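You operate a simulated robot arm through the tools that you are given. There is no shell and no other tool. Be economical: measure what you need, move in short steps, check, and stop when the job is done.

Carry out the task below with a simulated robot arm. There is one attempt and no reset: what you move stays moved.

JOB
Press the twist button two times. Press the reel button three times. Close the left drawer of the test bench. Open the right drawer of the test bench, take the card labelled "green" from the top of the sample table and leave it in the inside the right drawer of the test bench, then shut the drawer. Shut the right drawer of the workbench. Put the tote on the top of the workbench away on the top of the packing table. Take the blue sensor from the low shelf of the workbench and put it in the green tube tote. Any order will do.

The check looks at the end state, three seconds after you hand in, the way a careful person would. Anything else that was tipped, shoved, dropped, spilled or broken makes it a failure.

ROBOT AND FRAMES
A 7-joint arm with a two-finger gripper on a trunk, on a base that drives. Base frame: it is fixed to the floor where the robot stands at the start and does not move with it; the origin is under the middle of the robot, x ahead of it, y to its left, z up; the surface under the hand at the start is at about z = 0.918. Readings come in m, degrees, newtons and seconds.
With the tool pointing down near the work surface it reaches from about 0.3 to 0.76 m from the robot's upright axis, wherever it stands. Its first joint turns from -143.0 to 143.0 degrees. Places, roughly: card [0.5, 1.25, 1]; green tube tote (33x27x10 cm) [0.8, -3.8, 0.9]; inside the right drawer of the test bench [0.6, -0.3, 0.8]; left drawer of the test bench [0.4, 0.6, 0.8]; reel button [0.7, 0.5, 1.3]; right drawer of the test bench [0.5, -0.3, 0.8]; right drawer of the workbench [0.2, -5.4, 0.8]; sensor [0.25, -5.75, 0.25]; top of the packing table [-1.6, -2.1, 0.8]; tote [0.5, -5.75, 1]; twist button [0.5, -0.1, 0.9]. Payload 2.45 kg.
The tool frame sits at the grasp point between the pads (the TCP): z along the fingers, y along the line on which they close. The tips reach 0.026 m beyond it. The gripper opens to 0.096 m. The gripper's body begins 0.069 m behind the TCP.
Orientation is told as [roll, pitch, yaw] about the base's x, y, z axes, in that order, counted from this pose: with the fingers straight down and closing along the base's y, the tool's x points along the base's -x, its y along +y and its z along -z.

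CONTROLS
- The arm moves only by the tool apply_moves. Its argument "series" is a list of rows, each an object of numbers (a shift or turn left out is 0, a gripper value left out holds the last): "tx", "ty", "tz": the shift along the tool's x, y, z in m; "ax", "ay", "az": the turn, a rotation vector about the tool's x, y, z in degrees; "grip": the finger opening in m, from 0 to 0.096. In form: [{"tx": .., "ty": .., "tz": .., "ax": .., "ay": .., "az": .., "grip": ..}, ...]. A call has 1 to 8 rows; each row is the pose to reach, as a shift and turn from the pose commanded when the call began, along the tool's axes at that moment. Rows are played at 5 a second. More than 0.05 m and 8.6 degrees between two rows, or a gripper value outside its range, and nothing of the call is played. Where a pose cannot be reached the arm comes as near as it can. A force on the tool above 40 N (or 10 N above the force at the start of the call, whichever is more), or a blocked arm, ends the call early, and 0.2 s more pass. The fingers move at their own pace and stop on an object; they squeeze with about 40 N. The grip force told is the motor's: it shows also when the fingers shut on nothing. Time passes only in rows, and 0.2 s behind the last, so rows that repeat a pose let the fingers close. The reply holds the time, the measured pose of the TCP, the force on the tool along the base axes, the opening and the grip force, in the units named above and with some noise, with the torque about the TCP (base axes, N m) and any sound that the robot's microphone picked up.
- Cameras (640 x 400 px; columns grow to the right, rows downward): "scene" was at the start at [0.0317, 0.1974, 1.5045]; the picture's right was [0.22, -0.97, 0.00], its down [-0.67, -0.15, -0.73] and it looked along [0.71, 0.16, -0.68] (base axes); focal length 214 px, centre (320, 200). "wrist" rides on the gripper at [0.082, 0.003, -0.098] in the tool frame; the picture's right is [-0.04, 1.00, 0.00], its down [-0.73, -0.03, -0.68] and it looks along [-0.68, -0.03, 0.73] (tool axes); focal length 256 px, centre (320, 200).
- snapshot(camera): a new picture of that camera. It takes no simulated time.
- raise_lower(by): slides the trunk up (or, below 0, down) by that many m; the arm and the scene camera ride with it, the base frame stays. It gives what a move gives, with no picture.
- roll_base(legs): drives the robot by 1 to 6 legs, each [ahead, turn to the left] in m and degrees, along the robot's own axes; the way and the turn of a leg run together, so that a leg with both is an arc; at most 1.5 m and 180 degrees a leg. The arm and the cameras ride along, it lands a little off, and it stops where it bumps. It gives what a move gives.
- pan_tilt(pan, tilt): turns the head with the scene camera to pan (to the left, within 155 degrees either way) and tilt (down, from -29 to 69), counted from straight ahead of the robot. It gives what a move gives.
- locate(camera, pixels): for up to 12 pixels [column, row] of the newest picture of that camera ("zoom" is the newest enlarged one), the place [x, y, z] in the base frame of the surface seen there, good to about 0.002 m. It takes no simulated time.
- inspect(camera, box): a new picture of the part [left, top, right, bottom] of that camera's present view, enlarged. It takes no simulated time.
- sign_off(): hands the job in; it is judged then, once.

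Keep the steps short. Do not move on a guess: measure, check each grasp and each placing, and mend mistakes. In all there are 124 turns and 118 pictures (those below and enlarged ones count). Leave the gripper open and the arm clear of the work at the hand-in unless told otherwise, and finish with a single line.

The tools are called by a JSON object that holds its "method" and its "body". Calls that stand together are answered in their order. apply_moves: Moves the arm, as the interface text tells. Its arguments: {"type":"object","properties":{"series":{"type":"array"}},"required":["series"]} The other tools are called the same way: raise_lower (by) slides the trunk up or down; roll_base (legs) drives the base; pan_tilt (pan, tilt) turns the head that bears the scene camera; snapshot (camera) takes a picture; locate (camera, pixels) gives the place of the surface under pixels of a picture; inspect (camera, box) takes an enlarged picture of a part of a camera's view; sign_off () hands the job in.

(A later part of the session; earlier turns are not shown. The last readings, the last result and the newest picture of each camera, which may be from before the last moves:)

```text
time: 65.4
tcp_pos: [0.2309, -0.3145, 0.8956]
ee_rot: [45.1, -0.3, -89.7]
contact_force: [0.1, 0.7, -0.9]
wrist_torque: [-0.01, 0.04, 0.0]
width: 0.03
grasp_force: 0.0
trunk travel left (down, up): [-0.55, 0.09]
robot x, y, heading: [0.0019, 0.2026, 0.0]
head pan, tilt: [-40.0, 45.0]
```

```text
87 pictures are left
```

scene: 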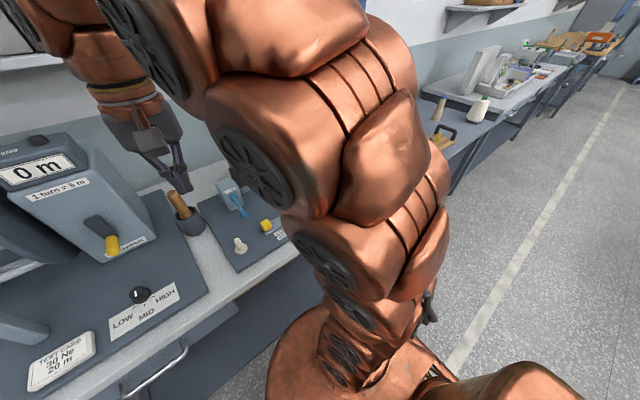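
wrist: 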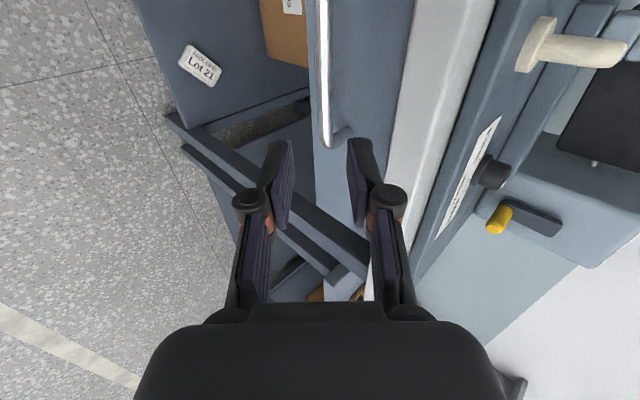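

The orientation is good. I'll approach along the fingers toward the bar and stop short to check the alignment.

{"method": "apply_moves", "body": {"series": [{"tx": 0.01, "ty": 0.004, "tz": 0.03}, {"tx": 0.0195, "ty": 0.006, "tz": 0.06}, {"tx": 0.0195, "ty": 0.006, "tz": 0.085}]}}

{"method": "snapshot", "body": {"camera": "wrist"}}

{"method": "locate", "body": {"camera": "wrist", "pixels": [[322, 50], [322, 100], [318, 75], [380, 80]]}}

```text
time: 66.2
tcp_pos: [0.2954, -0.2956, 0.8376]
ee_rot: [45.2, -0.2, -89.8]
contact_force: [0.8, -0.5, -0.2]
wrist_torque: [0.0, -0.01, 0.01]
width: 0.0299
grasp_force: 0.0
trunk travel left (down, up): [-0.55, 0.09]
robot x, y, heading: [0.0019, 0.1992, -0.1]
head pan, tilt: [-40.0, 45.0]
```

```text
86 pictures are left
```

wrist: 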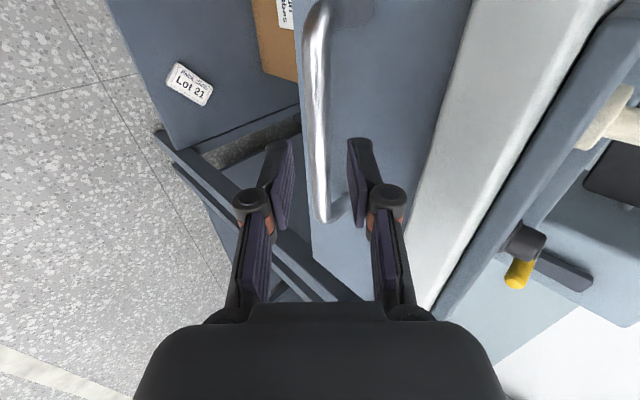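

```text
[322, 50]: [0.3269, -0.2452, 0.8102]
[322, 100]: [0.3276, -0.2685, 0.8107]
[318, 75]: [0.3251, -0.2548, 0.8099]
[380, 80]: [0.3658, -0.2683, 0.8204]
```

The bar sits between the pads. I'll advance 26 mm and close.

{"method": "apply_moves", "body": {"series": [{"tz": 0.013}, {"tz": 0.026}, {"tz": 0.028, "grip": 0.0}, {"tz": 0.028, "grip": 0.0}, {"tz": 0.028, "grip": 0.0}]}}

{"method": "snapshot", "body": {"camera": "wrist"}}

```text
time: 67.4
tcp_pos: [0.3156, -0.2956, 0.8195]
ee_rot: [45.2, -0.3, -89.8]
contact_force: [-5.4, 2.1, 4.3]
wrist_torque: [0.8, -0.03, -0.62]
width: 0.015
grasp_force: 41.3
trunk travel left (down, up): [-0.55, 0.09]
robot x, y, heading: [-0.0015, 0.1976, 0.1]
head pan, tilt: [-40.0, 45.0]
```

```text
85 pictures are left
```

wrist: 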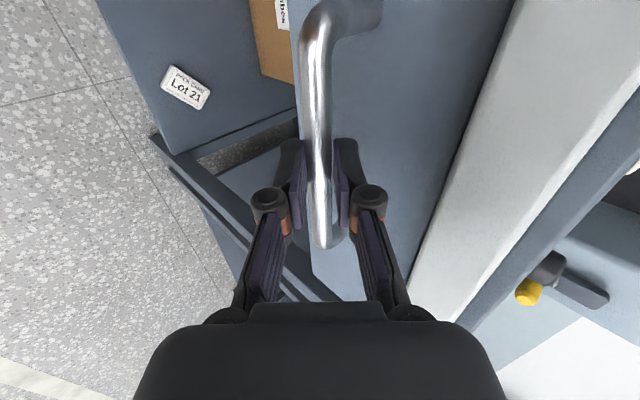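

The bar is gripped, with a width of 15 mm and 41 N. I'll pull straight back in -x by about 0.19 m.

{"method": "apply_moves", "body": {"series": [{"ty": -0.01, "tz": -0.01}, {"ty": -0.025, "tz": -0.025}, {"ty": -0.042, "tz": -0.042}, {"ty": -0.06, "tz": -0.06}, {"ty": -0.08, "tz": -0.08}, {"ty": -0.1, "tz": -0.1}, {"ty": -0.12, "tz": -0.12}, {"ty": -0.134, "tz": -0.134}]}}

{"method": "snapshot", "body": {"camera": "wrist"}}

```text
time: 69.2
tcp_pos: [0.1271, -0.2953, 0.818]
ee_rot: [45.2, -0.2, -89.7]
contact_force: [-1.7, 29.2, 2.2]
wrist_torque: [1.48, -0.05, 0.06]
width: 0.0147
grasp_force: 41.1
trunk travel left (down, up): [-0.55, 0.09]
robot x, y, heading: [-0.002, 0.198, 0.2]
head pan, tilt: [-40.0, 45.0]
```

```text
84 pictures are left
```

wrist: 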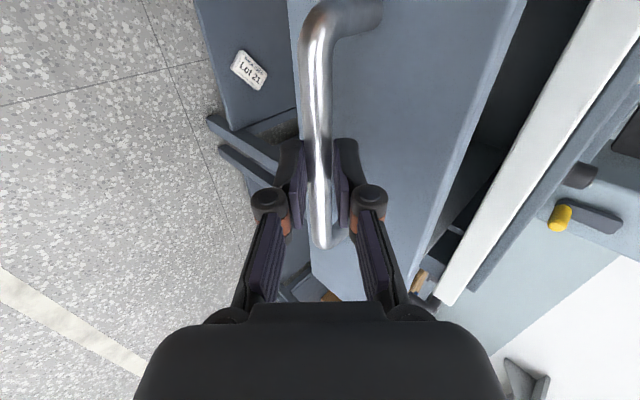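

The drawer is open by about 0.19 m. I'll release, back off along the fingers, and look.

{"method": "apply_moves", "body": {"series": [{"grip": 0.035}, {"grip": 0.035}, {"tz": -0.03}, {"tz": -0.07}, {"tz": -0.11}, {"tz": -0.15}, {"tz": -0.19}, {"tz": -0.22}]}}

{"method": "snapshot", "body": {"camera": "wrist"}}

```text
time: 71.0
tcp_pos: [-0.028, -0.2988, 0.9751]
ee_rot: [45.1, -0.3, -89.8]
contact_force: [-0.5, -0.3, 0.0]
wrist_torque: [0.01, 0.0, -0.03]
width: 0.0351
grasp_force: 0.0
trunk travel left (down, up): [-0.55, 0.09]
robot x, y, heading: [-0.0002, 0.1978, -0.1]
head pan, tilt: [-40.0, 45.0]
```

```text
83 pictures are left
```

wrist: 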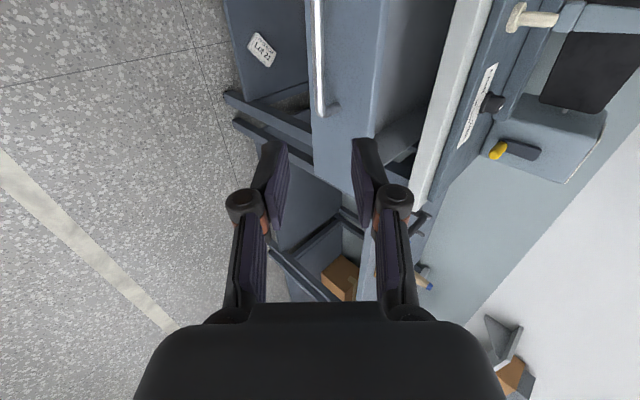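

I'll locate the drawer interior, then straighten the hand while rising.

{"method": "locate", "body": {"camera": "wrist", "pixels": [[320, 50], [355, 60], [385, 20], [395, 70], [420, 60], [415, 130], [400, 120], [440, 100]]}}

{"method": "apply_moves", "body": {"series": [{"ax": 8, "ty": 0.03, "tz": -0.02}, {"ax": 16, "ty": 0.06, "tz": -0.04}, {"ax": 24, "ty": 0.09, "tz": -0.055}, {"ax": 32, "ty": 0.12, "tz": -0.065}, {"ax": 40, "ty": 0.15, "tz": -0.07}, {"ax": 45, "ty": 0.18, "tz": -0.07}]}}

{"method": "apply_moves", "body": {"series": [{"az": -8.5}, {"az": -17}, {"az": -25.5}, {"az": -34}, {"az": -42.5}, {"az": -51}, {"az": -59.5}, {"az": -68}]}}

```text
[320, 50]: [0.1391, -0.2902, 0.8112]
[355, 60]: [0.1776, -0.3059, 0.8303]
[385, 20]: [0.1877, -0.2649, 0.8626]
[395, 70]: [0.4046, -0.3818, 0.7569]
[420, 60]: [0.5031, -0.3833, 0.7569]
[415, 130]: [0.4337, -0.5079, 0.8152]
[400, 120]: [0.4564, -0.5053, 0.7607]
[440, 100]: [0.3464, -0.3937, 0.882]
```

```text
time: 72.4
tcp_pos: [0.0502, -0.2972, 1.1511]
ee_rot: [0.0, -0.2, -89.8]
contact_force: [-0.3, -0.4, -0.2]
wrist_torque: [0.0, -0.02, -0.03]
width: 0.0349
grasp_force: 0.0
trunk travel left (down, up): [-0.55, 0.09]
robot x, y, heading: [0.0, 0.1989, -0.1]
head pan, tilt: [-40.0, 45.0]
```

```text
time: 74.2
tcp_pos: [0.0491, -0.2952, 1.1512]
ee_rot: [-0.1, -0.2, -21.7]
contact_force: [-0.2, -0.3, 0.3]
wrist_torque: [0.02, 0.04, 0.0]
width: 0.0349
grasp_force: 0.0
trunk travel left (down, up): [-0.55, 0.09]
robot x, y, heading: [-0.0011, 0.1986, 0.0]
head pan, tilt: [-40.0, 45.0]
```

The panel is at x = 0.178 and the drawer floor at z = 0.757, reachable for x between 0.20 and 0.34. I'll centre the hand ahead of the robot before driving to the card.

{"method": "apply_moves", "body": {"series": [{"tx": -0.0137, "ty": 0.046, "az": -3}, {"tx": -0.0275, "ty": 0.0925, "az": -6}, {"tx": -0.041, "ty": 0.139, "az": -9}, {"tx": -0.055, "ty": 0.185, "az": -12}, {"tx": -0.069, "ty": 0.231, "az": -15}, {"tx": -0.0825, "ty": 0.2775, "az": -18}, {"tx": -0.096, "ty": 0.324, "az": -20}, {"tx": -0.11, "ty": 0.37, "az": -21.7}]}}

{"method": "apply_moves", "body": {"series": [{"tx": -0.028, "ty": 0.036}, {"tx": -0.056, "ty": 0.072}, {"tx": -0.085, "ty": 0.108}, {"tx": -0.113, "ty": 0.145}, {"tx": -0.113, "ty": 0.18, "tz": -0.03}]}}

{"method": "roll_base", "body": {"legs": [[0, 90], [1.25, 0], [0, -90]]}}

{"method": "snapshot", "body": {"camera": "wrist"}}

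```text
time: 76.0
tcp_pos: [0.2864, 0.0057, 1.1483]
ee_rot: [-0.3, -0.1, 0.0]
contact_force: [-0.2, 0.2, 0.5]
wrist_torque: [0.01, -0.02, 0.0]
width: 0.0349
grasp_force: 0.1
trunk travel left (down, up): [-0.55, 0.09]
robot x, y, heading: [0.0041, 0.1971, -0.1]
head pan, tilt: [-40.0, 45.0]
```

```text
time: 77.2
tcp_pos: [0.3974, 0.1881, 1.1812]
ee_rot: [-0.2, -0.3, -0.2]
contact_force: [0.3, -1.0, -0.2]
wrist_torque: [0.02, -0.01, 0.03]
width: 0.0349
grasp_force: 0.2
trunk travel left (down, up): [-0.55, 0.09]
robot x, y, heading: [0.0007, 0.195, -0.0]
head pan, tilt: [-40.0, 45.0]
```

```text
time: 91.1
tcp_pos: [0.3714, 1.4476, 1.1807]
ee_rot: [-0.2, -0.1, 2.2]
contact_force: [1.2, 0.1, -0.3]
wrist_torque: [0.02, 0.02, -0.02]
width: 0.0347
grasp_force: 0.0
trunk travel left (down, up): [-0.55, 0.09]
robot x, y, heading: [-0.0298, 1.4374, 2.4]
head pan, tilt: [-40.0, 45.0]
```

```text
82 pictures are left
```

wrist: 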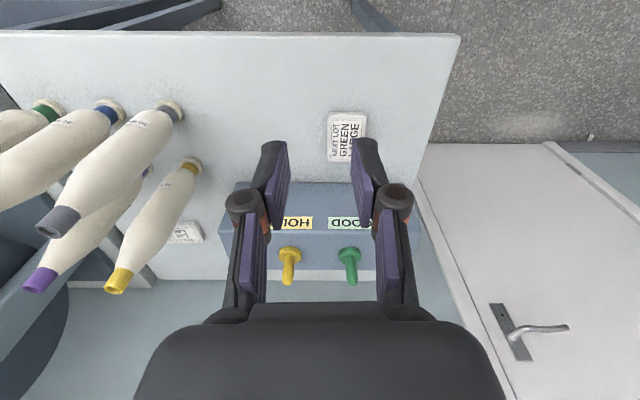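

The green card is at wrist pixel (346,137). I'll locate its corners from here.

{"method": "inspect", "body": {"camera": "wrist", "box": [306, 97, 386, 177]}}

{"method": "locate", "body": {"camera": "wrist", "pixels": [[329, 115], [364, 115], [329, 160], [347, 137], [347, 120], [300, 137], [260, 190], [340, 200]]}}

```text
5.00 times, centred on (346, 137) of wrist
```

zoom: 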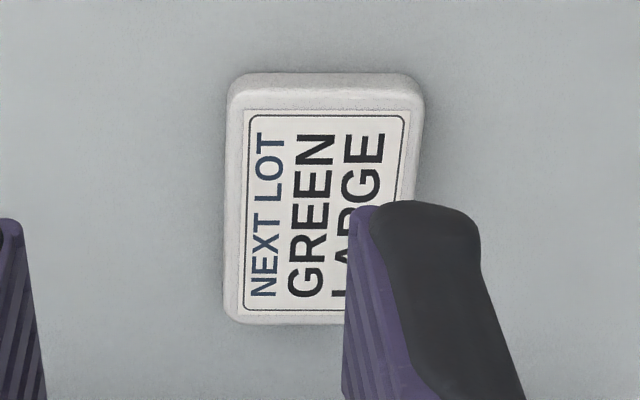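

```text
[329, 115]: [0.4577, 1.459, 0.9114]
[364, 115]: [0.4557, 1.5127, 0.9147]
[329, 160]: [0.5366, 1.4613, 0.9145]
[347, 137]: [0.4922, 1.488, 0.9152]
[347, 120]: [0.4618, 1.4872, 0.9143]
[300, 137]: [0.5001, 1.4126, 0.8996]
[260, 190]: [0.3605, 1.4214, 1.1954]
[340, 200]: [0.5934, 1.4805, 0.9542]
```

The card centre is (0.496, 1.486), with its faces along y at about 1.460 and 1.512. I'll open to 0.08 and descend over it.

{"method": "apply_moves", "body": {"series": [{"tx": -0.032, "ty": 0.008, "tz": 0.02, "grip": 0.08}, {"tx": -0.064, "ty": 0.016, "tz": 0.05}, {"tx": -0.096, "ty": 0.025, "tz": 0.08}, {"tx": -0.1265, "ty": 0.0332, "tz": 0.11}, {"tx": -0.1265, "ty": 0.0332, "tz": 0.155}, {"tx": -0.1265, "ty": 0.0332, "tz": 0.2}]}}

{"method": "snapshot", "body": {"camera": "wrist"}}

```text
time: 92.5
tcp_pos: [0.4973, 1.4862, 0.9817]
ee_rot: [-0.1, -0.1, 2.2]
contact_force: [-0.1, 0.8, -0.3]
wrist_torque: [0.0, -0.02, 0.02]
width: 0.0797
grasp_force: 0.1
trunk travel left (down, up): [-0.55, 0.09]
robot x, y, heading: [-0.0243, 1.4457, 2.4]
head pan, tilt: [-40.0, 45.0]
```

```text
80 pictures are left
```

wrist: 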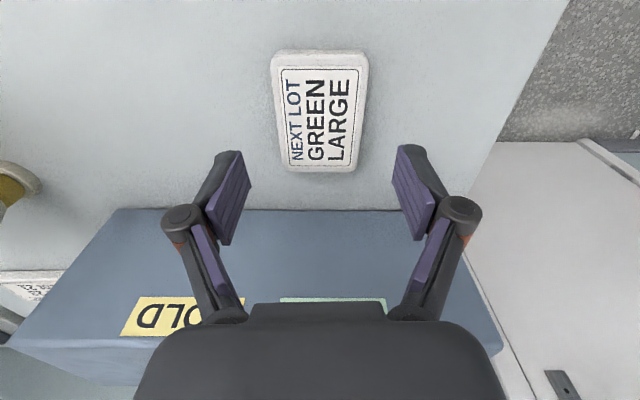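

The card is centred between the fingers. I'll lower 54 mm and close.

{"method": "apply_moves", "body": {"series": [{"tz": 0.025}, {"tz": 0.045}, {"tz": 0.0535}, {"tz": 0.0535, "grip": 0.03}, {"tz": 0.0535, "grip": 0.02}, {"tz": 0.0535, "grip": 0.02}]}}

{"method": "snapshot", "body": {"camera": "wrist"}}

```text
time: 93.9
tcp_pos: [0.4982, 1.4854, 0.9291]
ee_rot: [-0.2, -0.1, 2.1]
contact_force: [-0.4, -0.2, 2.5]
wrist_torque: [-0.03, 0.02, -0.04]
width: 0.0592
grasp_force: 39.6
trunk travel left (down, up): [-0.55, 0.09]
robot x, y, heading: [-0.0251, 1.441, 2.4]
head pan, tilt: [-40.0, 45.0]
```

```text
79 pictures are left
```

wrist: 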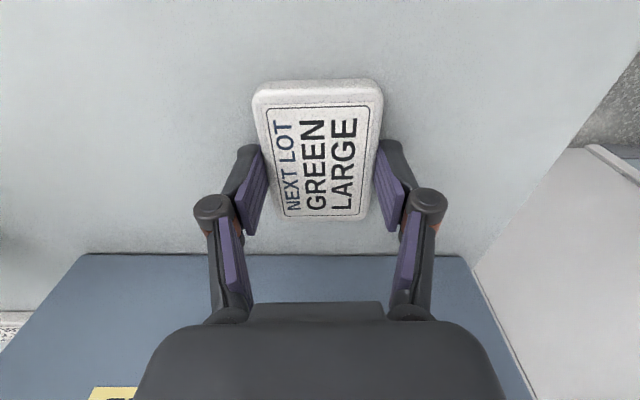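

It's gripped at 59 mm with 40 N. I'll lift and draw back.

{"method": "apply_moves", "body": {"series": [{"tz": -0.03}, {"tz": -0.07}, {"tz": -0.12}, {"tz": -0.17}, {"tz": -0.21}, {"tx": 0.04, "tz": -0.23}, {"tx": 0.08, "tz": -0.24}, {"tx": 0.11, "tz": -0.25}]}}

{"method": "snapshot", "body": {"camera": "wrist"}}

```text
time: 95.7
tcp_pos: [0.3857, 1.4792, 1.1769]
ee_rot: [-0.2, -0.1, 2.3]
contact_force: [0.1, 0.3, -1.0]
wrist_torque: [-0.01, 0.0, -0.02]
width: 0.0588
grasp_force: 40.3
trunk travel left (down, up): [-0.55, 0.09]
robot x, y, heading: [-0.0283, 1.4415, 2.5]
head pan, tilt: [-40.0, 45.0]
```

```text
78 pictures are left
```

wrist: 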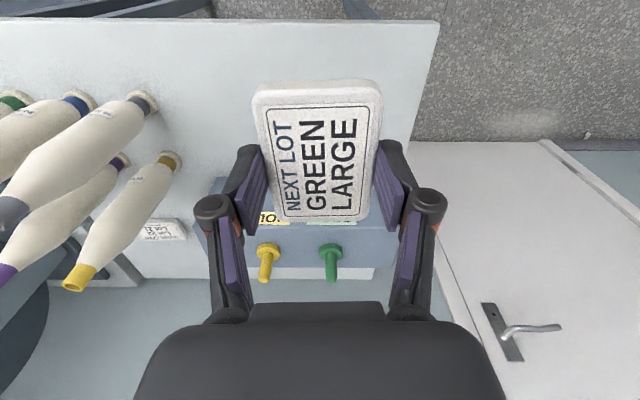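

The card is held. I'll drive back to y ≈ 0.2.

{"method": "roll_base", "body": {"legs": [[0, -91.5], [1.24, 0], [0, 90]]}}

{"method": "snapshot", "body": {"camera": "wrist"}}

```text
time: 109.7
tcp_pos: [0.4147, 0.2366, 1.1772]
ee_rot: [-0.2, -0.1, 2.0]
contact_force: [-0.8, -0.9, -0.4]
wrist_torque: [0.04, 0.01, -0.01]
width: 0.0591
grasp_force: 40.1
trunk travel left (down, up): [-0.55, 0.09]
robot x, y, heading: [0.0005, 0.2, 1.9]
head pan, tilt: [-40.0, 45.0]
```

```text
77 pictures are left
```

wrist: 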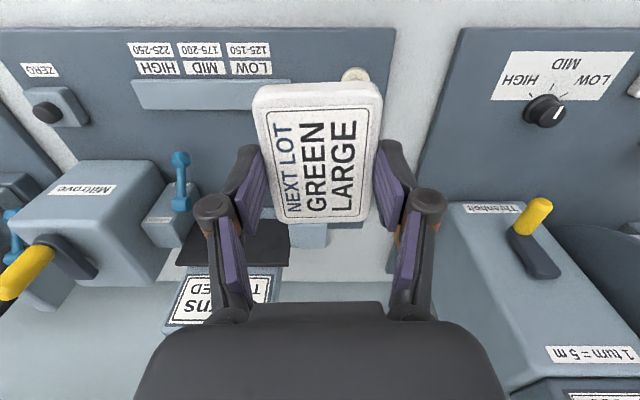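

I'll move the card over the open drawer in two legs.

{"method": "apply_moves", "body": {"series": [{"tx": 0.014, "ty": -0.046, "tz": 0.005}, {"tx": 0.028, "ty": -0.092, "tz": 0.01}, {"tx": 0.042, "ty": -0.138, "tz": 0.015}, {"tx": 0.056, "ty": -0.184, "tz": 0.02}, {"tx": 0.07, "ty": -0.23, "tz": 0.025}, {"tx": 0.084, "ty": -0.276, "tz": 0.03}, {"tx": 0.098, "ty": -0.322, "tz": 0.035}, {"tx": 0.112, "ty": -0.368, "tz": 0.04}]}}

{"method": "apply_moves", "body": {"series": [{"tx": 0.013, "ty": -0.044, "tz": 0.005}, {"tx": 0.026, "ty": -0.088, "tz": 0.01}, {"tx": 0.039, "ty": -0.132, "tz": 0.015}, {"tx": 0.052, "ty": -0.174, "tz": 0.02}]}}

{"method": "snapshot", "body": {"camera": "wrist"}}

```text
time: 111.5
tcp_pos: [0.3149, -0.1355, 1.1378]
ee_rot: [-0.1, 0.0, 2.0]
contact_force: [-0.9, 1.1, -0.4]
wrist_torque: [-0.02, 0.01, -0.02]
width: 0.0591
grasp_force: 40.1
trunk travel left (down, up): [-0.55, 0.09]
robot x, y, heading: [0.0058, 0.2018, 2.1]
head pan, tilt: [-40.0, 45.0]
```

```text
time: 112.5
tcp_pos: [0.2711, -0.3109, 1.1185]
ee_rot: [-0.2, -0.1, 2.0]
contact_force: [0.0, 0.1, 0.3]
wrist_torque: [-0.02, -0.03, -0.02]
width: 0.0589
grasp_force: 40.1
trunk travel left (down, up): [-0.55, 0.09]
robot x, y, heading: [0.003, 0.2014, 2.1]
head pan, tilt: [-40.0, 45.0]
```

```text
76 pictures are left
```

wrist: 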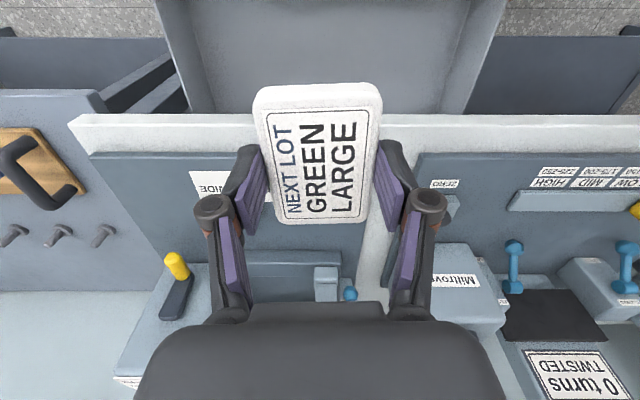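

The card is above the drawer. With this yaw the wrist camera would come close to the drawer front, so I'll turn the hand -90°, putting the camera along y, before lowering.

{"method": "apply_moves", "body": {"series": [{"az": 8.5}, {"az": 17}, {"az": 25.5}, {"az": 34}, {"az": 42.5}, {"az": 51}, {"az": 59.5}, {"az": 68}]}}

{"method": "apply_moves", "body": {"series": [{"az": 8.5, "tz": 0.03}, {"az": 17, "tz": 0.06}, {"az": 24, "tz": 0.1}]}}

{"method": "snapshot", "body": {"camera": "wrist"}}

```text
time: 114.3
tcp_pos: [0.2704, -0.3116, 1.1195]
ee_rot: [0.0, -0.3, -66.2]
contact_force: [-0.1, 0.6, 0.3]
wrist_torque: [-0.03, 0.05, 0.03]
width: 0.059
grasp_force: 40.0
trunk travel left (down, up): [-0.55, 0.09]
robot x, y, heading: [0.0074, 0.2019, 2.2]
head pan, tilt: [-40.0, 45.0]
```

```text
time: 115.1
tcp_pos: [0.2702, -0.3125, 1.02]
ee_rot: [0.1, -0.3, -90.2]
contact_force: [0.3, 0.3, 0.8]
wrist_torque: [-0.01, -0.02, 0.02]
width: 0.0589
grasp_force: 40.6
trunk travel left (down, up): [-0.55, 0.09]
robot x, y, heading: [0.0036, 0.2029, 2.0]
head pan, tilt: [-40.0, 45.0]
```

```text
75 pictures are left
```

wrist: 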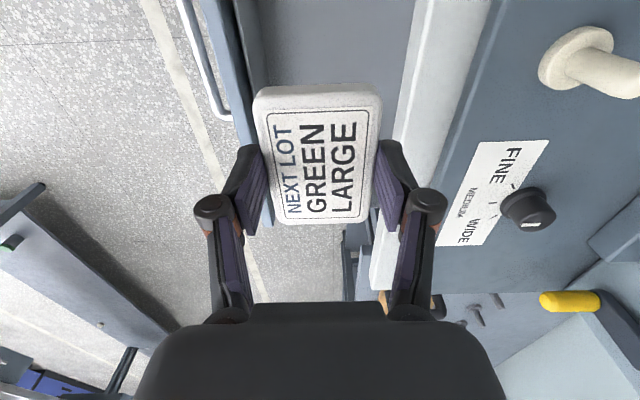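

The card fits between the drawer front and the bench edge. I'll lower it to the drawer floor, to TCP z ≈ 0.789.

{"method": "apply_moves", "body": {"series": [{"tz": 0.045}, {"tz": 0.09}, {"tz": 0.135}, {"tz": 0.175}, {"tz": 0.205}, {"tz": 0.22}, {"tz": 0.23}]}}

{"method": "snapshot", "body": {"camera": "wrist"}}

```text
time: 116.7
tcp_pos: [0.2703, -0.3142, 0.7891]
ee_rot: [0.1, -0.2, -90.1]
contact_force: [0.1, 0.1, -1.1]
wrist_torque: [0.0, -0.03, 0.03]
width: 0.059
grasp_force: 39.8
trunk travel left (down, up): [-0.55, 0.09]
robot x, y, heading: [0.0026, 0.2011, 2.4]
head pan, tilt: [-40.0, 45.0]
```

```text
74 pictures are left
```

wrist: 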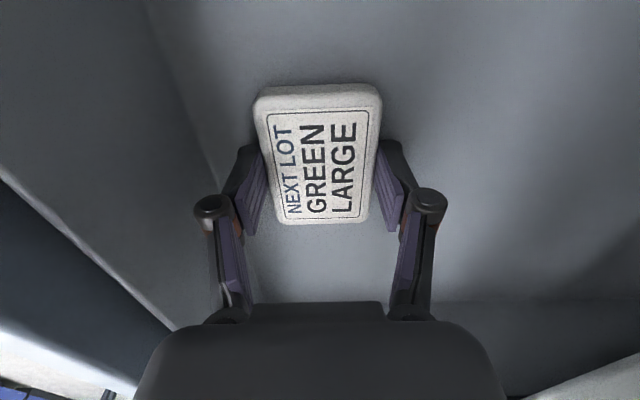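

The card is just above the drawer floor. I'll go down 2 mm more, open slightly, and lift out.

{"method": "apply_moves", "body": {"series": [{"tz": 0.002}, {"tz": 0.002, "grip": 0.074}, {"tz": 0.002, "grip": 0.074}, {"tz": -0.03}, {"tz": -0.08}, {"tz": -0.13}, {"tz": -0.18}, {"tz": -0.23}]}}

{"method": "snapshot", "body": {"camera": "wrist"}}

```text
time: 118.5
tcp_pos: [0.2688, -0.3105, 1.0209]
ee_rot: [0.1, -0.1, -90.2]
contact_force: [0.0, -0.4, -0.4]
wrist_torque: [0.03, -0.01, 0.03]
width: 0.0739
grasp_force: 0.1
trunk travel left (down, up): [-0.55, 0.09]
robot x, y, heading: [0.003, 0.1956, 2.1]
head pan, tilt: [-40.0, 45.0]
```

```text
73 pictures are left
```

wrist: 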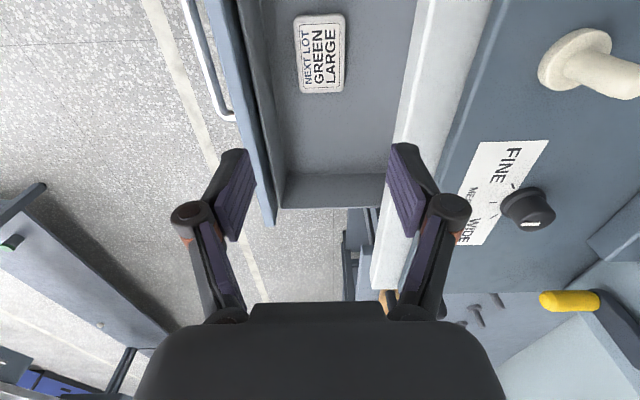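

The card lies flat in the drawer. To close it I'll move the hand in front of the handle with yaw 0 and push, as with the left drawer.

{"method": "apply_moves", "body": {"series": [{"ty": -0.025, "tz": -0.02, "az": -8.5, "grip": 0}, {"ty": -0.05, "tz": -0.04, "az": -17}, {"ty": -0.075, "tz": -0.06, "az": -25.5}, {"ty": -0.1, "tz": -0.08, "az": -34}, {"ty": -0.125, "tz": -0.1, "az": -42.5}, {"ty": -0.15, "tz": -0.1, "az": -51}, {"ty": -0.175, "tz": -0.1, "az": -59.5}, {"ty": -0.19, "tz": -0.1, "az": -68}]}}

{"method": "apply_moves", "body": {"series": [{"az": -8.5}, {"az": -17}, {"az": -22}]}}

{"method": "apply_moves", "body": {"series": [{"tz": 0.045}, {"tz": 0.09}, {"tz": 0.135}, {"tz": 0.18}, {"tz": 0.225}, {"tz": 0.265}, {"tz": 0.3}]}}

{"method": "snapshot", "body": {"camera": "wrist"}}

```text
time: 120.3
tcp_pos: [0.0787, -0.3112, 1.1174]
ee_rot: [-0.3, -0.2, -21.9]
contact_force: [-0.5, 0.3, -1.0]
wrist_torque: [-0.01, 0.03, 0.01]
width: 0.0
grasp_force: 28.7
trunk travel left (down, up): [-0.55, 0.09]
robot x, y, heading: [0.0049, 0.2017, 2.3]
head pan, tilt: [-40.0, 45.0]
```

```text
time: 121.1
tcp_pos: [0.0791, -0.3115, 1.1179]
ee_rot: [-0.3, 0.0, 0.0]
contact_force: [0.4, 0.3, -0.5]
wrist_torque: [-0.01, 0.02, 0.03]
width: 0.0002
grasp_force: 28.5
trunk travel left (down, up): [-0.55, 0.09]
robot x, y, heading: [0.0045, 0.1959, 2.4]
head pan, tilt: [-40.0, 45.0]
```

```text
time: 122.7
tcp_pos: [0.0797, -0.311, 0.8187]
ee_rot: [-0.1, 0.0, 0.0]
contact_force: [0.3, 0.2, -0.4]
wrist_torque: [-0.02, 0.01, 0.01]
width: 0.0002
grasp_force: 28.3
trunk travel left (down, up): [-0.55, 0.09]
robot x, y, heading: [0.0046, 0.2001, 1.9]
head pan, tilt: [-40.0, 45.0]
```

```text
72 pictures are left
```

wrist: 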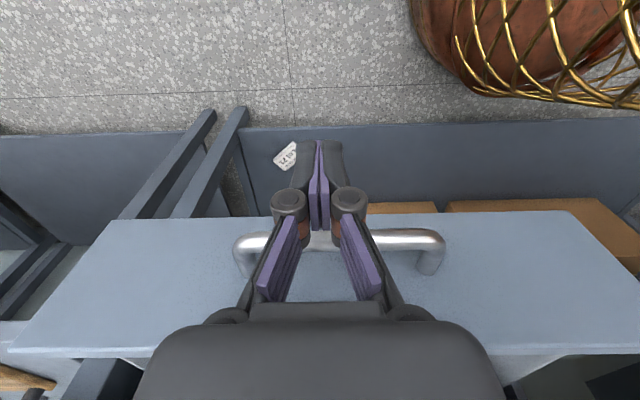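

The fingers are in front of the handle. I'll push.

{"method": "apply_moves", "body": {"series": [{"tx": -0.03, "ty": 0.008}, {"tx": -0.055, "ty": 0.008}, {"tx": -0.08, "ty": 0.008}, {"tx": -0.105, "ty": 0.008}, {"tx": -0.13, "ty": 0.008}, {"tx": -0.155, "ty": 0.008}, {"tx": -0.18, "ty": 0.008}, {"tx": -0.205, "ty": 0.008}]}}

{"method": "apply_moves", "body": {"series": [{"tx": -0.01}, {"tx": -0.018}, {"tx": -0.024}, {"tx": -0.029}, {"tx": -0.034}, {"tx": -0.039}]}}

{"method": "snapshot", "body": {"camera": "wrist"}}

{"method": "locate", "body": {"camera": "wrist", "pixels": [[250, 190], [400, 190], [200, 280], [450, 280]]}}

```text
time: 124.5
tcp_pos: [0.2843, -0.3044, 0.8212]
ee_rot: [-0.2, -0.1, 0.0]
contact_force: [-0.4, 0.5, 0.6]
wrist_torque: [-0.02, -0.04, 0.02]
width: 0.0
grasp_force: 28.6
trunk travel left (down, up): [-0.55, 0.09]
robot x, y, heading: [0.0023, 0.2014, 1.8]
head pan, tilt: [-40.0, 45.0]
```

```text
time: 125.7
tcp_pos: [0.3106, -0.305, 0.8214]
ee_rot: [-0.2, 0.2, -0.3]
contact_force: [-11.2, 6.6, 16.9]
wrist_torque: [0.11, -0.11, 0.02]
width: 0.0062
grasp_force: 28.4
trunk travel left (down, up): [-0.55, 0.09]
robot x, y, heading: [0.0024, 0.2008, 2.1]
head pan, tilt: [-40.0, 45.0]
stopped in row 5: the force on the tool passed its limit at 48 N (the readings are from after the stop); the commanded pose is now the measured one
```

```text
71 pictures are left
```

wrist: 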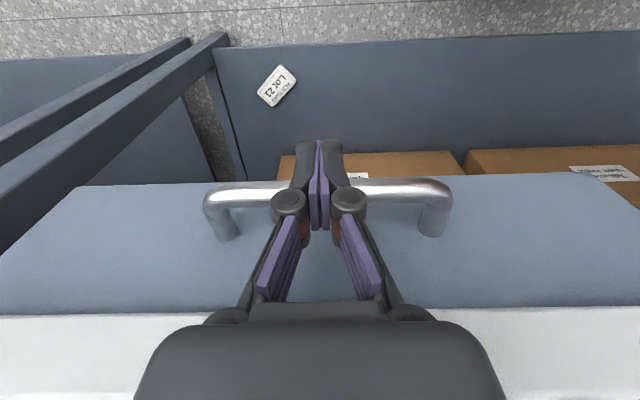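

```text
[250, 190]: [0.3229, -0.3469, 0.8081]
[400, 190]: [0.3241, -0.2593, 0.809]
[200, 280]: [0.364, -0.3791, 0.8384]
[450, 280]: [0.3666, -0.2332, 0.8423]
```

The right drawer's panel is at x ≈ 0.365, as it was originally, so it's shut. I'll back off, raise, and tuck the hand in front.

{"method": "apply_moves", "body": {"series": [{"tx": 0.04}, {"tx": 0.07, "tz": -0.035}, {"tx": 0.07, "tz": -0.085}, {"tx": 0.07, "tz": -0.135}, {"tx": 0.07, "tz": -0.185}, {"tx": 0.07, "tz": -0.235}, {"tx": 0.07, "tz": -0.285}, {"tx": 0.06, "tz": -0.33}]}}

{"method": "apply_moves", "body": {"series": [{"tx": -0.02, "ty": 0.045}, {"tx": -0.04, "ty": 0.09}, {"tx": -0.055, "ty": 0.135}, {"tx": -0.07, "ty": 0.18}, {"tx": -0.085, "ty": 0.225}, {"tx": -0.1, "ty": 0.27}, {"tx": -0.115, "ty": 0.315}, {"tx": -0.125, "ty": 0.36}]}}

{"method": "apply_moves", "body": {"series": [{"ty": 0.045}, {"ty": 0.09}, {"ty": 0.135, "grip": 0.05}]}}

{"method": "roll_base", "body": {"legs": [[0, -92]]}}

{"method": "pan_tilt", "body": {"pan": 0, "tilt": 20}}

{"method": "snapshot", "body": {"camera": "scene"}}

```text
time: 127.5
tcp_pos: [0.2543, -0.3016, 1.1509]
ee_rot: [0.0, 0.0, -0.2]
contact_force: [0.0, -0.5, 0.1]
wrist_torque: [0.01, 0.0, 0.02]
width: 0.0001
grasp_force: 28.6
trunk travel left (down, up): [-0.55, 0.09]
robot x, y, heading: [-0.0017, 0.1986, 1.9]
head pan, tilt: [-40.0, 45.0]
```

```text
time: 129.2
tcp_pos: [0.3783, 0.0573, 1.1487]
ee_rot: [-0.1, 0.1, -0.3]
contact_force: [-0.2, -1.2, -0.1]
wrist_torque: [0.06, 0.01, -0.04]
width: 0.0
grasp_force: 28.4
trunk travel left (down, up): [-0.55, 0.09]
robot x, y, heading: [0.0046, 0.1998, 2.1]
head pan, tilt: [-40.0, 45.0]
```

```text
time: 130.1
tcp_pos: [0.3804, 0.1899, 1.1482]
ee_rot: [0.0, 0.1, -0.2]
contact_force: [-0.4, -0.3, 0.3]
wrist_torque: [0.05, 0.0, -0.02]
width: 0.034
grasp_force: 0.1
trunk travel left (down, up): [-0.55, 0.09]
robot x, y, heading: [-0.0013, 0.1986, 2.0]
head pan, tilt: [-40.0, 45.0]
```

```text
time: 134.3
tcp_pos: [-0.02, -0.1772, 1.1496]
ee_rot: [-0.1, 0.1, -92.2]
contact_force: [-0.6, -0.1, 0.1]
wrist_torque: [0.01, -0.01, -0.01]
width: 0.0503
grasp_force: 0.0
trunk travel left (down, up): [-0.55, 0.09]
robot x, y, heading: [0.0047, 0.1991, -89.6]
head pan, tilt: [-40.0, 45.0]
```

```text
time: 135.4
tcp_pos: [-0.0194, -0.1754, 1.1487]
ee_rot: [0.0, 0.3, -92.2]
contact_force: [0.4, -0.1, 0.5]
wrist_torque: [0.02, -0.01, 0.01]
width: 0.05
grasp_force: 0.2
trunk travel left (down, up): [-0.55, 0.09]
robot x, y, heading: [0.0014, 0.2, -90.0]
head pan, tilt: [0.0, 20.0]
```

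```text
70 pictures are left
```

scene: 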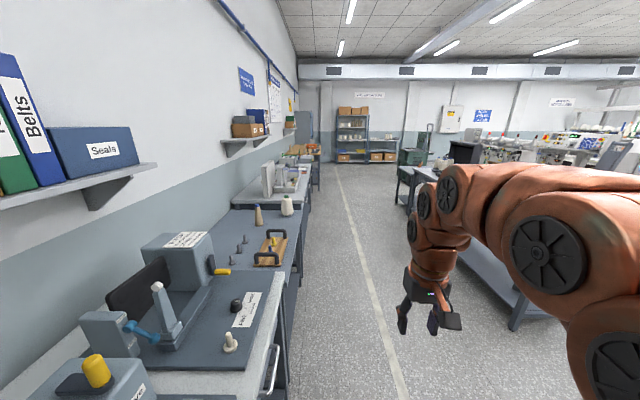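

The aisle along -y looks clear. I'll measure the bench fronts and the table on the right, and zoom ahead.

{"method": "locate", "body": {"camera": "scene", "pixels": [[275, 290], [303, 185], [318, 165], [290, 250], [512, 320], [412, 175], [345, 190], [400, 310], [330, 300], [316, 190], [402, 165]]}}

{"method": "inspect", "body": {"camera": "scene", "box": [230, 80, 430, 220]}}

```text
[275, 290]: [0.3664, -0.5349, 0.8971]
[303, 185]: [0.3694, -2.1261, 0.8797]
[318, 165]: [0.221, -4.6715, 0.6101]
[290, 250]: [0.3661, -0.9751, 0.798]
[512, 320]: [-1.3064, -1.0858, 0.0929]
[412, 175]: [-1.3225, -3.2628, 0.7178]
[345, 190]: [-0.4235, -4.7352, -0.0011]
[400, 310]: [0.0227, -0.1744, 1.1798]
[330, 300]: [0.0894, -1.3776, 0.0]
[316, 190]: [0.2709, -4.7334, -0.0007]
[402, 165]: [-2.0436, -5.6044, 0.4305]
```

```text
2.86 times, centred on (330, 150) of scene
```

zoom: 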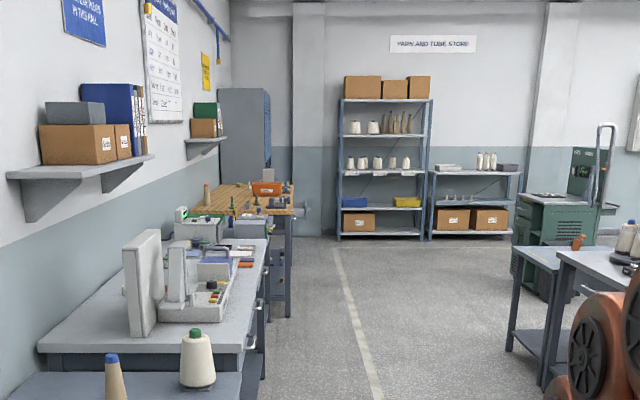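

The benches' fronts are at x ≈ 0.37, and the workbench at the far end is at x ≈ 0.22. The aisle is free. I'll drive 4.5 m with a slight right correction and recheck.

{"method": "roll_base", "body": {"legs": [[0, -2], [1.5, 0], [1.5, 0], [1.5, 0]]}}

{"method": "pan_tilt", "body": {"pan": 25, "tilt": 30}}

{"method": "snapshot", "body": {"camera": "scene"}}

```text
time: 157.2
tcp_pos: [-0.3616, -4.6445, 1.1493]
ee_rot: [-0.1, 0.2, -97.7]
contact_force: [-0.3, -0.7, 0.1]
wrist_torque: [0.02, 0.01, 0.0]
width: 0.0502
grasp_force: 0.0
trunk travel left (down, up): [-0.55, 0.09]
robot x, y, heading: [-0.3013, -4.274, -95.7]
head pan, tilt: [0.0, 20.0]
```

```text
time: 158.1
tcp_pos: [-0.3625, -4.6462, 1.1479]
ee_rot: [-0.1, 0.3, -97.8]
contact_force: [-0.1, 0.0, -0.9]
wrist_torque: [-0.01, -0.01, -0.03]
width: 0.05
grasp_force: 0.0
trunk travel left (down, up): [-0.55, 0.09]
robot x, y, heading: [-0.3017, -4.2728, -95.7]
head pan, tilt: [25.0, 30.0]
```

```text
68 pictures are left
```

scene: 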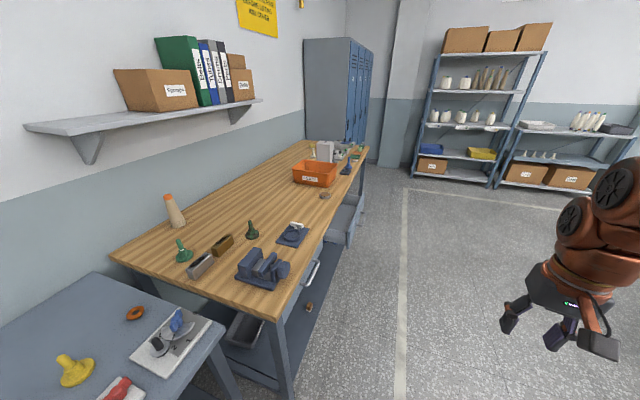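

The workbench is in view, with an orange tote at (315,172) on top and an open drawer near (347,220). I'll zoom in and measure.

{"method": "inspect", "body": {"camera": "scene", "box": [230, 130, 400, 330]}}

{"method": "locate", "body": {"camera": "scene", "pixels": [[300, 165], [333, 170], [316, 186], [293, 180], [345, 240], [350, 215], [313, 270], [330, 200], [280, 312], [310, 300], [325, 195]]}}

```text
2.00 times, centred on (315, 230) of scene
```

zoom: 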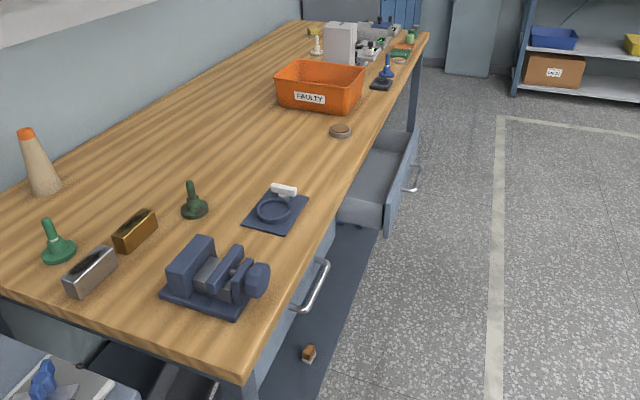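

```text
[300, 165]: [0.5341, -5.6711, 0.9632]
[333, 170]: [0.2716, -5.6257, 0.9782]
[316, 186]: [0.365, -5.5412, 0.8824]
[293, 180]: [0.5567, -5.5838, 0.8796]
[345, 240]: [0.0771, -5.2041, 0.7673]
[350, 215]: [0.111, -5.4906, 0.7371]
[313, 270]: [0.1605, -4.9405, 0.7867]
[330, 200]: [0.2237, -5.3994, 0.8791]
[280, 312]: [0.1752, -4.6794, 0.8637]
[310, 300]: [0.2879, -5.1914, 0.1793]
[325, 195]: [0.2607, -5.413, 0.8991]
```

The open drawer is the far (right) one. The FAULTY tote on top spans about x 0.27–0.56 and y -5.55 to -5.75. I'll drive to about (-0.42, -5.45) and face the bench.

{"method": "roll_base", "body": {"legs": [[1.18, 0], [0, 95.7]]}}

{"method": "pan_tilt", "body": {"pan": 0, "tilt": 45}}

{"method": "snapshot", "body": {"camera": "scene"}}

{"method": "snapshot", "body": {"camera": "wrist"}}

```text
time: 168.2
tcp_pos: [-0.0471, -5.4875, 1.1496]
ee_rot: [-0.1, 0.2, -2.5]
contact_force: [0.0, 0.6, -0.8]
wrist_torque: [0.02, -0.01, 0.02]
width: 0.0502
grasp_force: 0.1
trunk travel left (down, up): [-0.55, 0.09]
robot x, y, heading: [-0.4198, -5.4655, -0.4]
head pan, tilt: [25.0, 30.0]
```

```text
time: 169.1
tcp_pos: [-0.0462, -5.4884, 1.1486]
ee_rot: [0.0, 0.2, -2.4]
contact_force: [-0.3, 0.2, -0.7]
wrist_torque: [-0.02, 0.03, -0.01]
width: 0.0499
grasp_force: 0.2
trunk travel left (down, up): [-0.55, 0.09]
robot x, y, heading: [-0.4223, -5.4646, -0.3]
head pan, tilt: [0.0, 45.0]
```

```text
66 pictures are left
```

scene: 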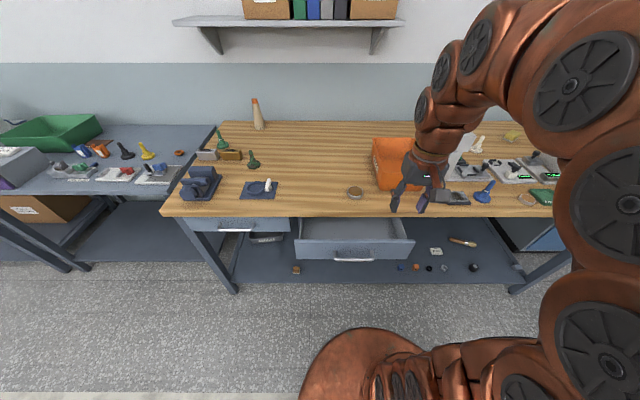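

```text
65 pictures are left
```

wrist: 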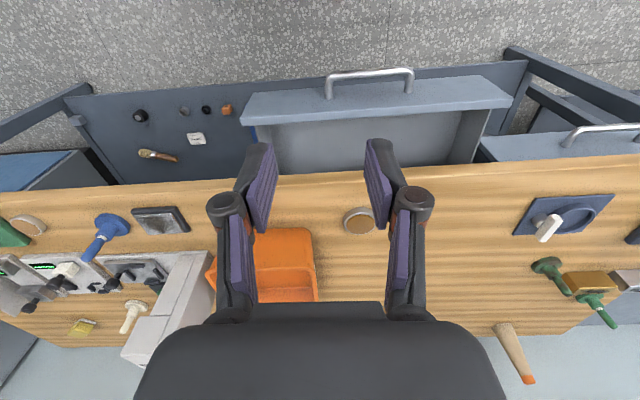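

The right drawer's handle is at wrist pixel (370,73). Small parts lie on the low shelf, near scene pixels (400–475, 267). I'll locate the handle and zoom on the parts.

{"method": "locate", "body": {"camera": "wrist", "pixels": [[370, 73], [345, 75], [400, 72], [370, 96], [370, 112], [600, 128], [600, 150], [370, 180]]}}

{"method": "inspect", "body": {"camera": "scene", "box": [380, 230, 500, 290]}}

{"method": "locate", "body": {"camera": "scene", "pixels": [[401, 267], [416, 267], [430, 268], [444, 268], [474, 267], [436, 251], [462, 242], [353, 260], [240, 231], [420, 280]]}}

```text
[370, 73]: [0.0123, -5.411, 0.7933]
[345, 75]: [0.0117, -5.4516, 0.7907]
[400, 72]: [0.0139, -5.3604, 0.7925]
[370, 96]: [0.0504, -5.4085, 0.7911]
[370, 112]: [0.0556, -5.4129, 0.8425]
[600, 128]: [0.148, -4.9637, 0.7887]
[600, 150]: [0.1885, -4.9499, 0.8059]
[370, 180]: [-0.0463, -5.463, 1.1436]
```

```text
5.33 times, centred on (440, 260) of scene
```

zoom: 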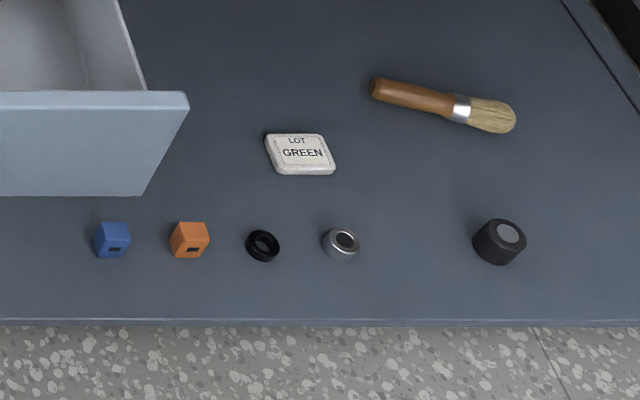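

```text
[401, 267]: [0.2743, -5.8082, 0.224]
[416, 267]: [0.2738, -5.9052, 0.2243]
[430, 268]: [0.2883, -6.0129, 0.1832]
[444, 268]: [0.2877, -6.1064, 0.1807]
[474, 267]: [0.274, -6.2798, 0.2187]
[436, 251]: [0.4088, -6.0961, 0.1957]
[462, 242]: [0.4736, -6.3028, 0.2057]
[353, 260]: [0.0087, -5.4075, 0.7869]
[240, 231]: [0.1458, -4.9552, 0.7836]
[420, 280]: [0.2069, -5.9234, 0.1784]
```

The blue cube sensor is at about (0.274, -5.808, z 0.18–0.224). The drawer handle is at x = 0.012, y = -5.406, z = 0.792, and the closed position by the left drawer is x ≈ 0.147. I'll lower in front of it with the fingers closed.

{"method": "apply_moves", "body": {"series": [{"ty": 0.04, "grip": 0}, {"ty": 0.08}, {"ty": 0.08, "tz": 0.05}, {"ty": 0.08, "tz": 0.1}, {"ty": 0.08, "tz": 0.15}, {"ty": 0.08, "tz": 0.2}, {"ty": 0.08, "tz": 0.25}, {"ty": 0.08, "tz": 0.3}]}}

{"method": "apply_moves", "body": {"series": [{"tz": 0.03}, {"tz": 0.046}]}}

{"method": "snapshot", "body": {"camera": "wrist"}}

```text
time: 170.9
tcp_pos: [-0.0445, -5.4064, 0.8504]
ee_rot: [0.0, 0.3, -2.4]
contact_force: [-0.1, -0.3, -0.1]
wrist_torque: [0.03, -0.04, -0.03]
width: 0.0001
grasp_force: 28.7
trunk travel left (down, up): [-0.55, 0.09]
robot x, y, heading: [-0.4218, -5.4647, -0.0]
head pan, tilt: [0.0, 45.0]
```

```text
time: 171.5
tcp_pos: [-0.044, -5.4083, 0.8048]
ee_rot: [-0.1, 0.0, -2.4]
contact_force: [0.0, -0.3, 0.0]
wrist_torque: [0.03, 0.0, 0.03]
width: 0.0001
grasp_force: 28.6
trunk travel left (down, up): [-0.55, 0.09]
robot x, y, heading: [-0.4208, -5.4637, 0.1]
head pan, tilt: [0.0, 45.0]
```

```text
63 pictures are left
```

wrist: 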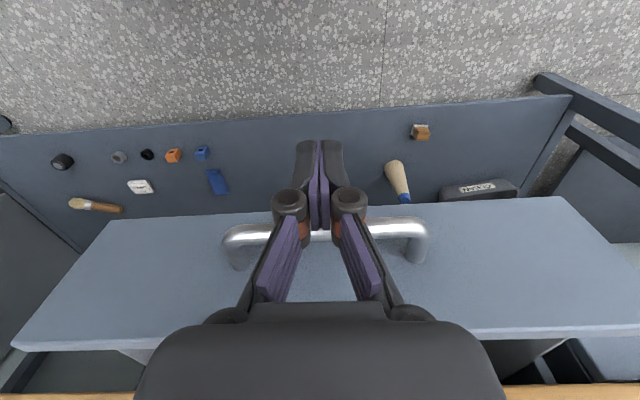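

In position. I'll push until it seats. I also notice another blue item behind the sensor at (217,182), which I'll check later.

{"method": "apply_moves", "body": {"series": [{"tx": -0.03}, {"tx": -0.055}, {"tx": -0.08}, {"tx": -0.105}, {"tx": -0.13}, {"tx": -0.15}, {"tx": -0.16}, {"tx": -0.165}]}}

{"method": "apply_moves", "body": {"series": [{"tx": -0.005}, {"tx": -0.01}, {"tx": -0.015}, {"tx": -0.02}, {"tx": -0.025}]}}

{"method": "snapshot", "body": {"camera": "wrist"}}

{"method": "locate", "body": {"camera": "wrist", "pixels": [[250, 190], [400, 190], [200, 280], [450, 280]]}}

```text
time: 173.3
tcp_pos: [0.1208, -5.4167, 0.8027]
ee_rot: [-0.1, 0.1, -2.4]
contact_force: [-0.6, -0.7, -0.5]
wrist_torque: [0.01, 0.03, -0.02]
width: 0.0
grasp_force: 28.9
trunk travel left (down, up): [-0.55, 0.09]
robot x, y, heading: [-0.4251, -5.4626, -0.2]
head pan, tilt: [0.0, 45.0]
```

```text
time: 174.3
tcp_pos: [0.1324, -5.4148, 0.8014]
ee_rot: [-0.1, 1.1, -2.5]
contact_force: [-13.1, -0.6, 23.0]
wrist_torque: [0.38, -1.24, 0.14]
width: 0.0
grasp_force: 28.3
trunk travel left (down, up): [-0.55, 0.09]
robot x, y, heading: [-0.4244, -5.4634, -0.1]
head pan, tilt: [0.0, 45.0]
stopped in row 4: the force on the tool passed its limit at 46 N (the readings are from after the stop); the commanded pose is now the measured one
```

```text
62 pictures are left
```

wrist: 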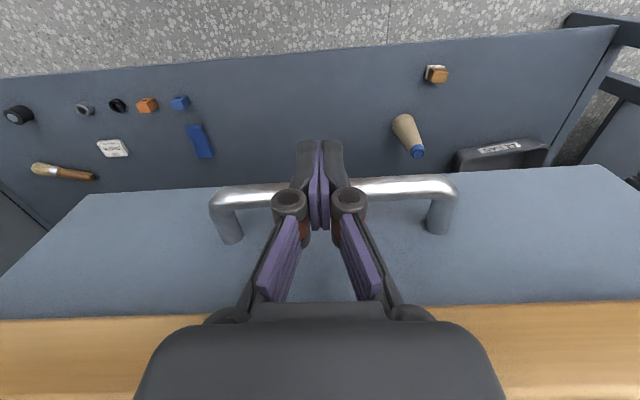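

```text
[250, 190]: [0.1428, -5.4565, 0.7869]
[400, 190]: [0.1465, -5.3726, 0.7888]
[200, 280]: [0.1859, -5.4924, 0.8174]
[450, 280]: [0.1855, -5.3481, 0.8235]
```

The drawer is shut, with its panel at x = 0.186 level with the left one. I'll back off and zoom on the two blue things on the shelf.

{"method": "inspect", "body": {"camera": "wrist", "box": [60, 70, 260, 195]}}

{"method": "apply_moves", "body": {"series": [{"tx": 0.04}, {"tx": 0.08}, {"tx": 0.12}, {"tx": 0.12, "tz": -0.05}, {"tx": 0.12, "tz": -0.1}, {"tx": 0.12, "tz": -0.15}, {"tx": 0.12, "tz": -0.2}, {"tx": 0.12, "tz": -0.25}]}}

```text
3.20 times, centred on (160, 132) of wrist
```

zoom: 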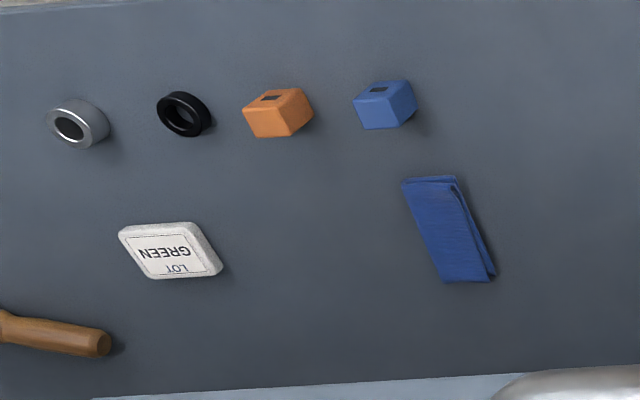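

```text
time: 176.1
tcp_pos: [0.0188, -5.4117, 1.0517]
ee_rot: [-0.1, 1.1, -2.5]
contact_force: [-0.2, 0.8, -0.9]
wrist_torque: [0.02, 0.06, -0.04]
width: 0.0
grasp_force: 28.8
trunk travel left (down, up): [-0.55, 0.09]
robot x, y, heading: [-0.4234, -5.465, -0.2]
head pan, tilt: [0.0, 45.0]
```

The blue cube with the slot is the sensor, and the other item is a folded cloth. I'll drive to y ≈ -5.8 and lower the trunk with the hand held in front of the bench.

{"method": "roll_base", "body": {"legs": [[0, -90], [0.34, 0], [0, 90]]}}

{"method": "raise_lower", "body": {"by": -0.5}}

{"method": "snapshot", "body": {"camera": "wrist"}}

{"method": "snapshot", "body": {"camera": "scene"}}

```text
time: 186.1
tcp_pos: [0.0057, -5.7842, 1.0519]
ee_rot: [-0.2, 1.1, -5.2]
contact_force: [0.6, -0.1, -0.4]
wrist_torque: [0.0, -0.01, 0.0]
width: 0.0
grasp_force: 28.7
trunk travel left (down, up): [-0.55, 0.09]
robot x, y, heading: [-0.4416, -5.8163, -2.9]
head pan, tilt: [0.0, 45.0]
```

```text
refused: -0.5 is not a number from -0.4 to 0.4
```

```text
60 pictures are left
```

wrist: 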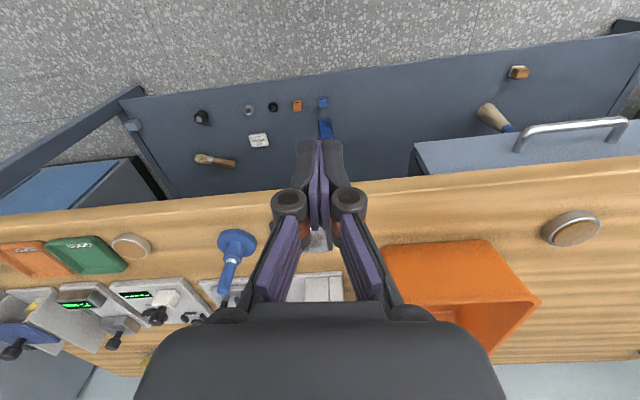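

```text
59 pictures are left
```

scene: 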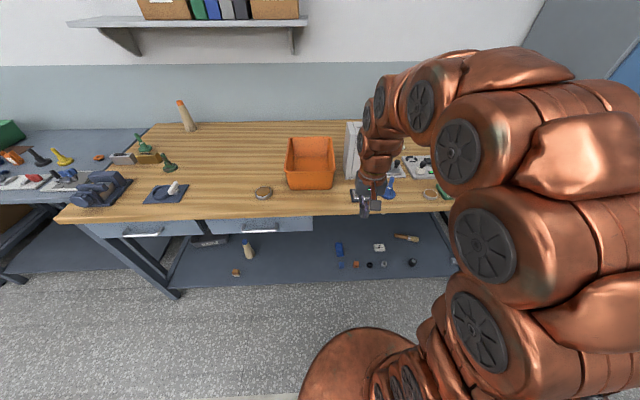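

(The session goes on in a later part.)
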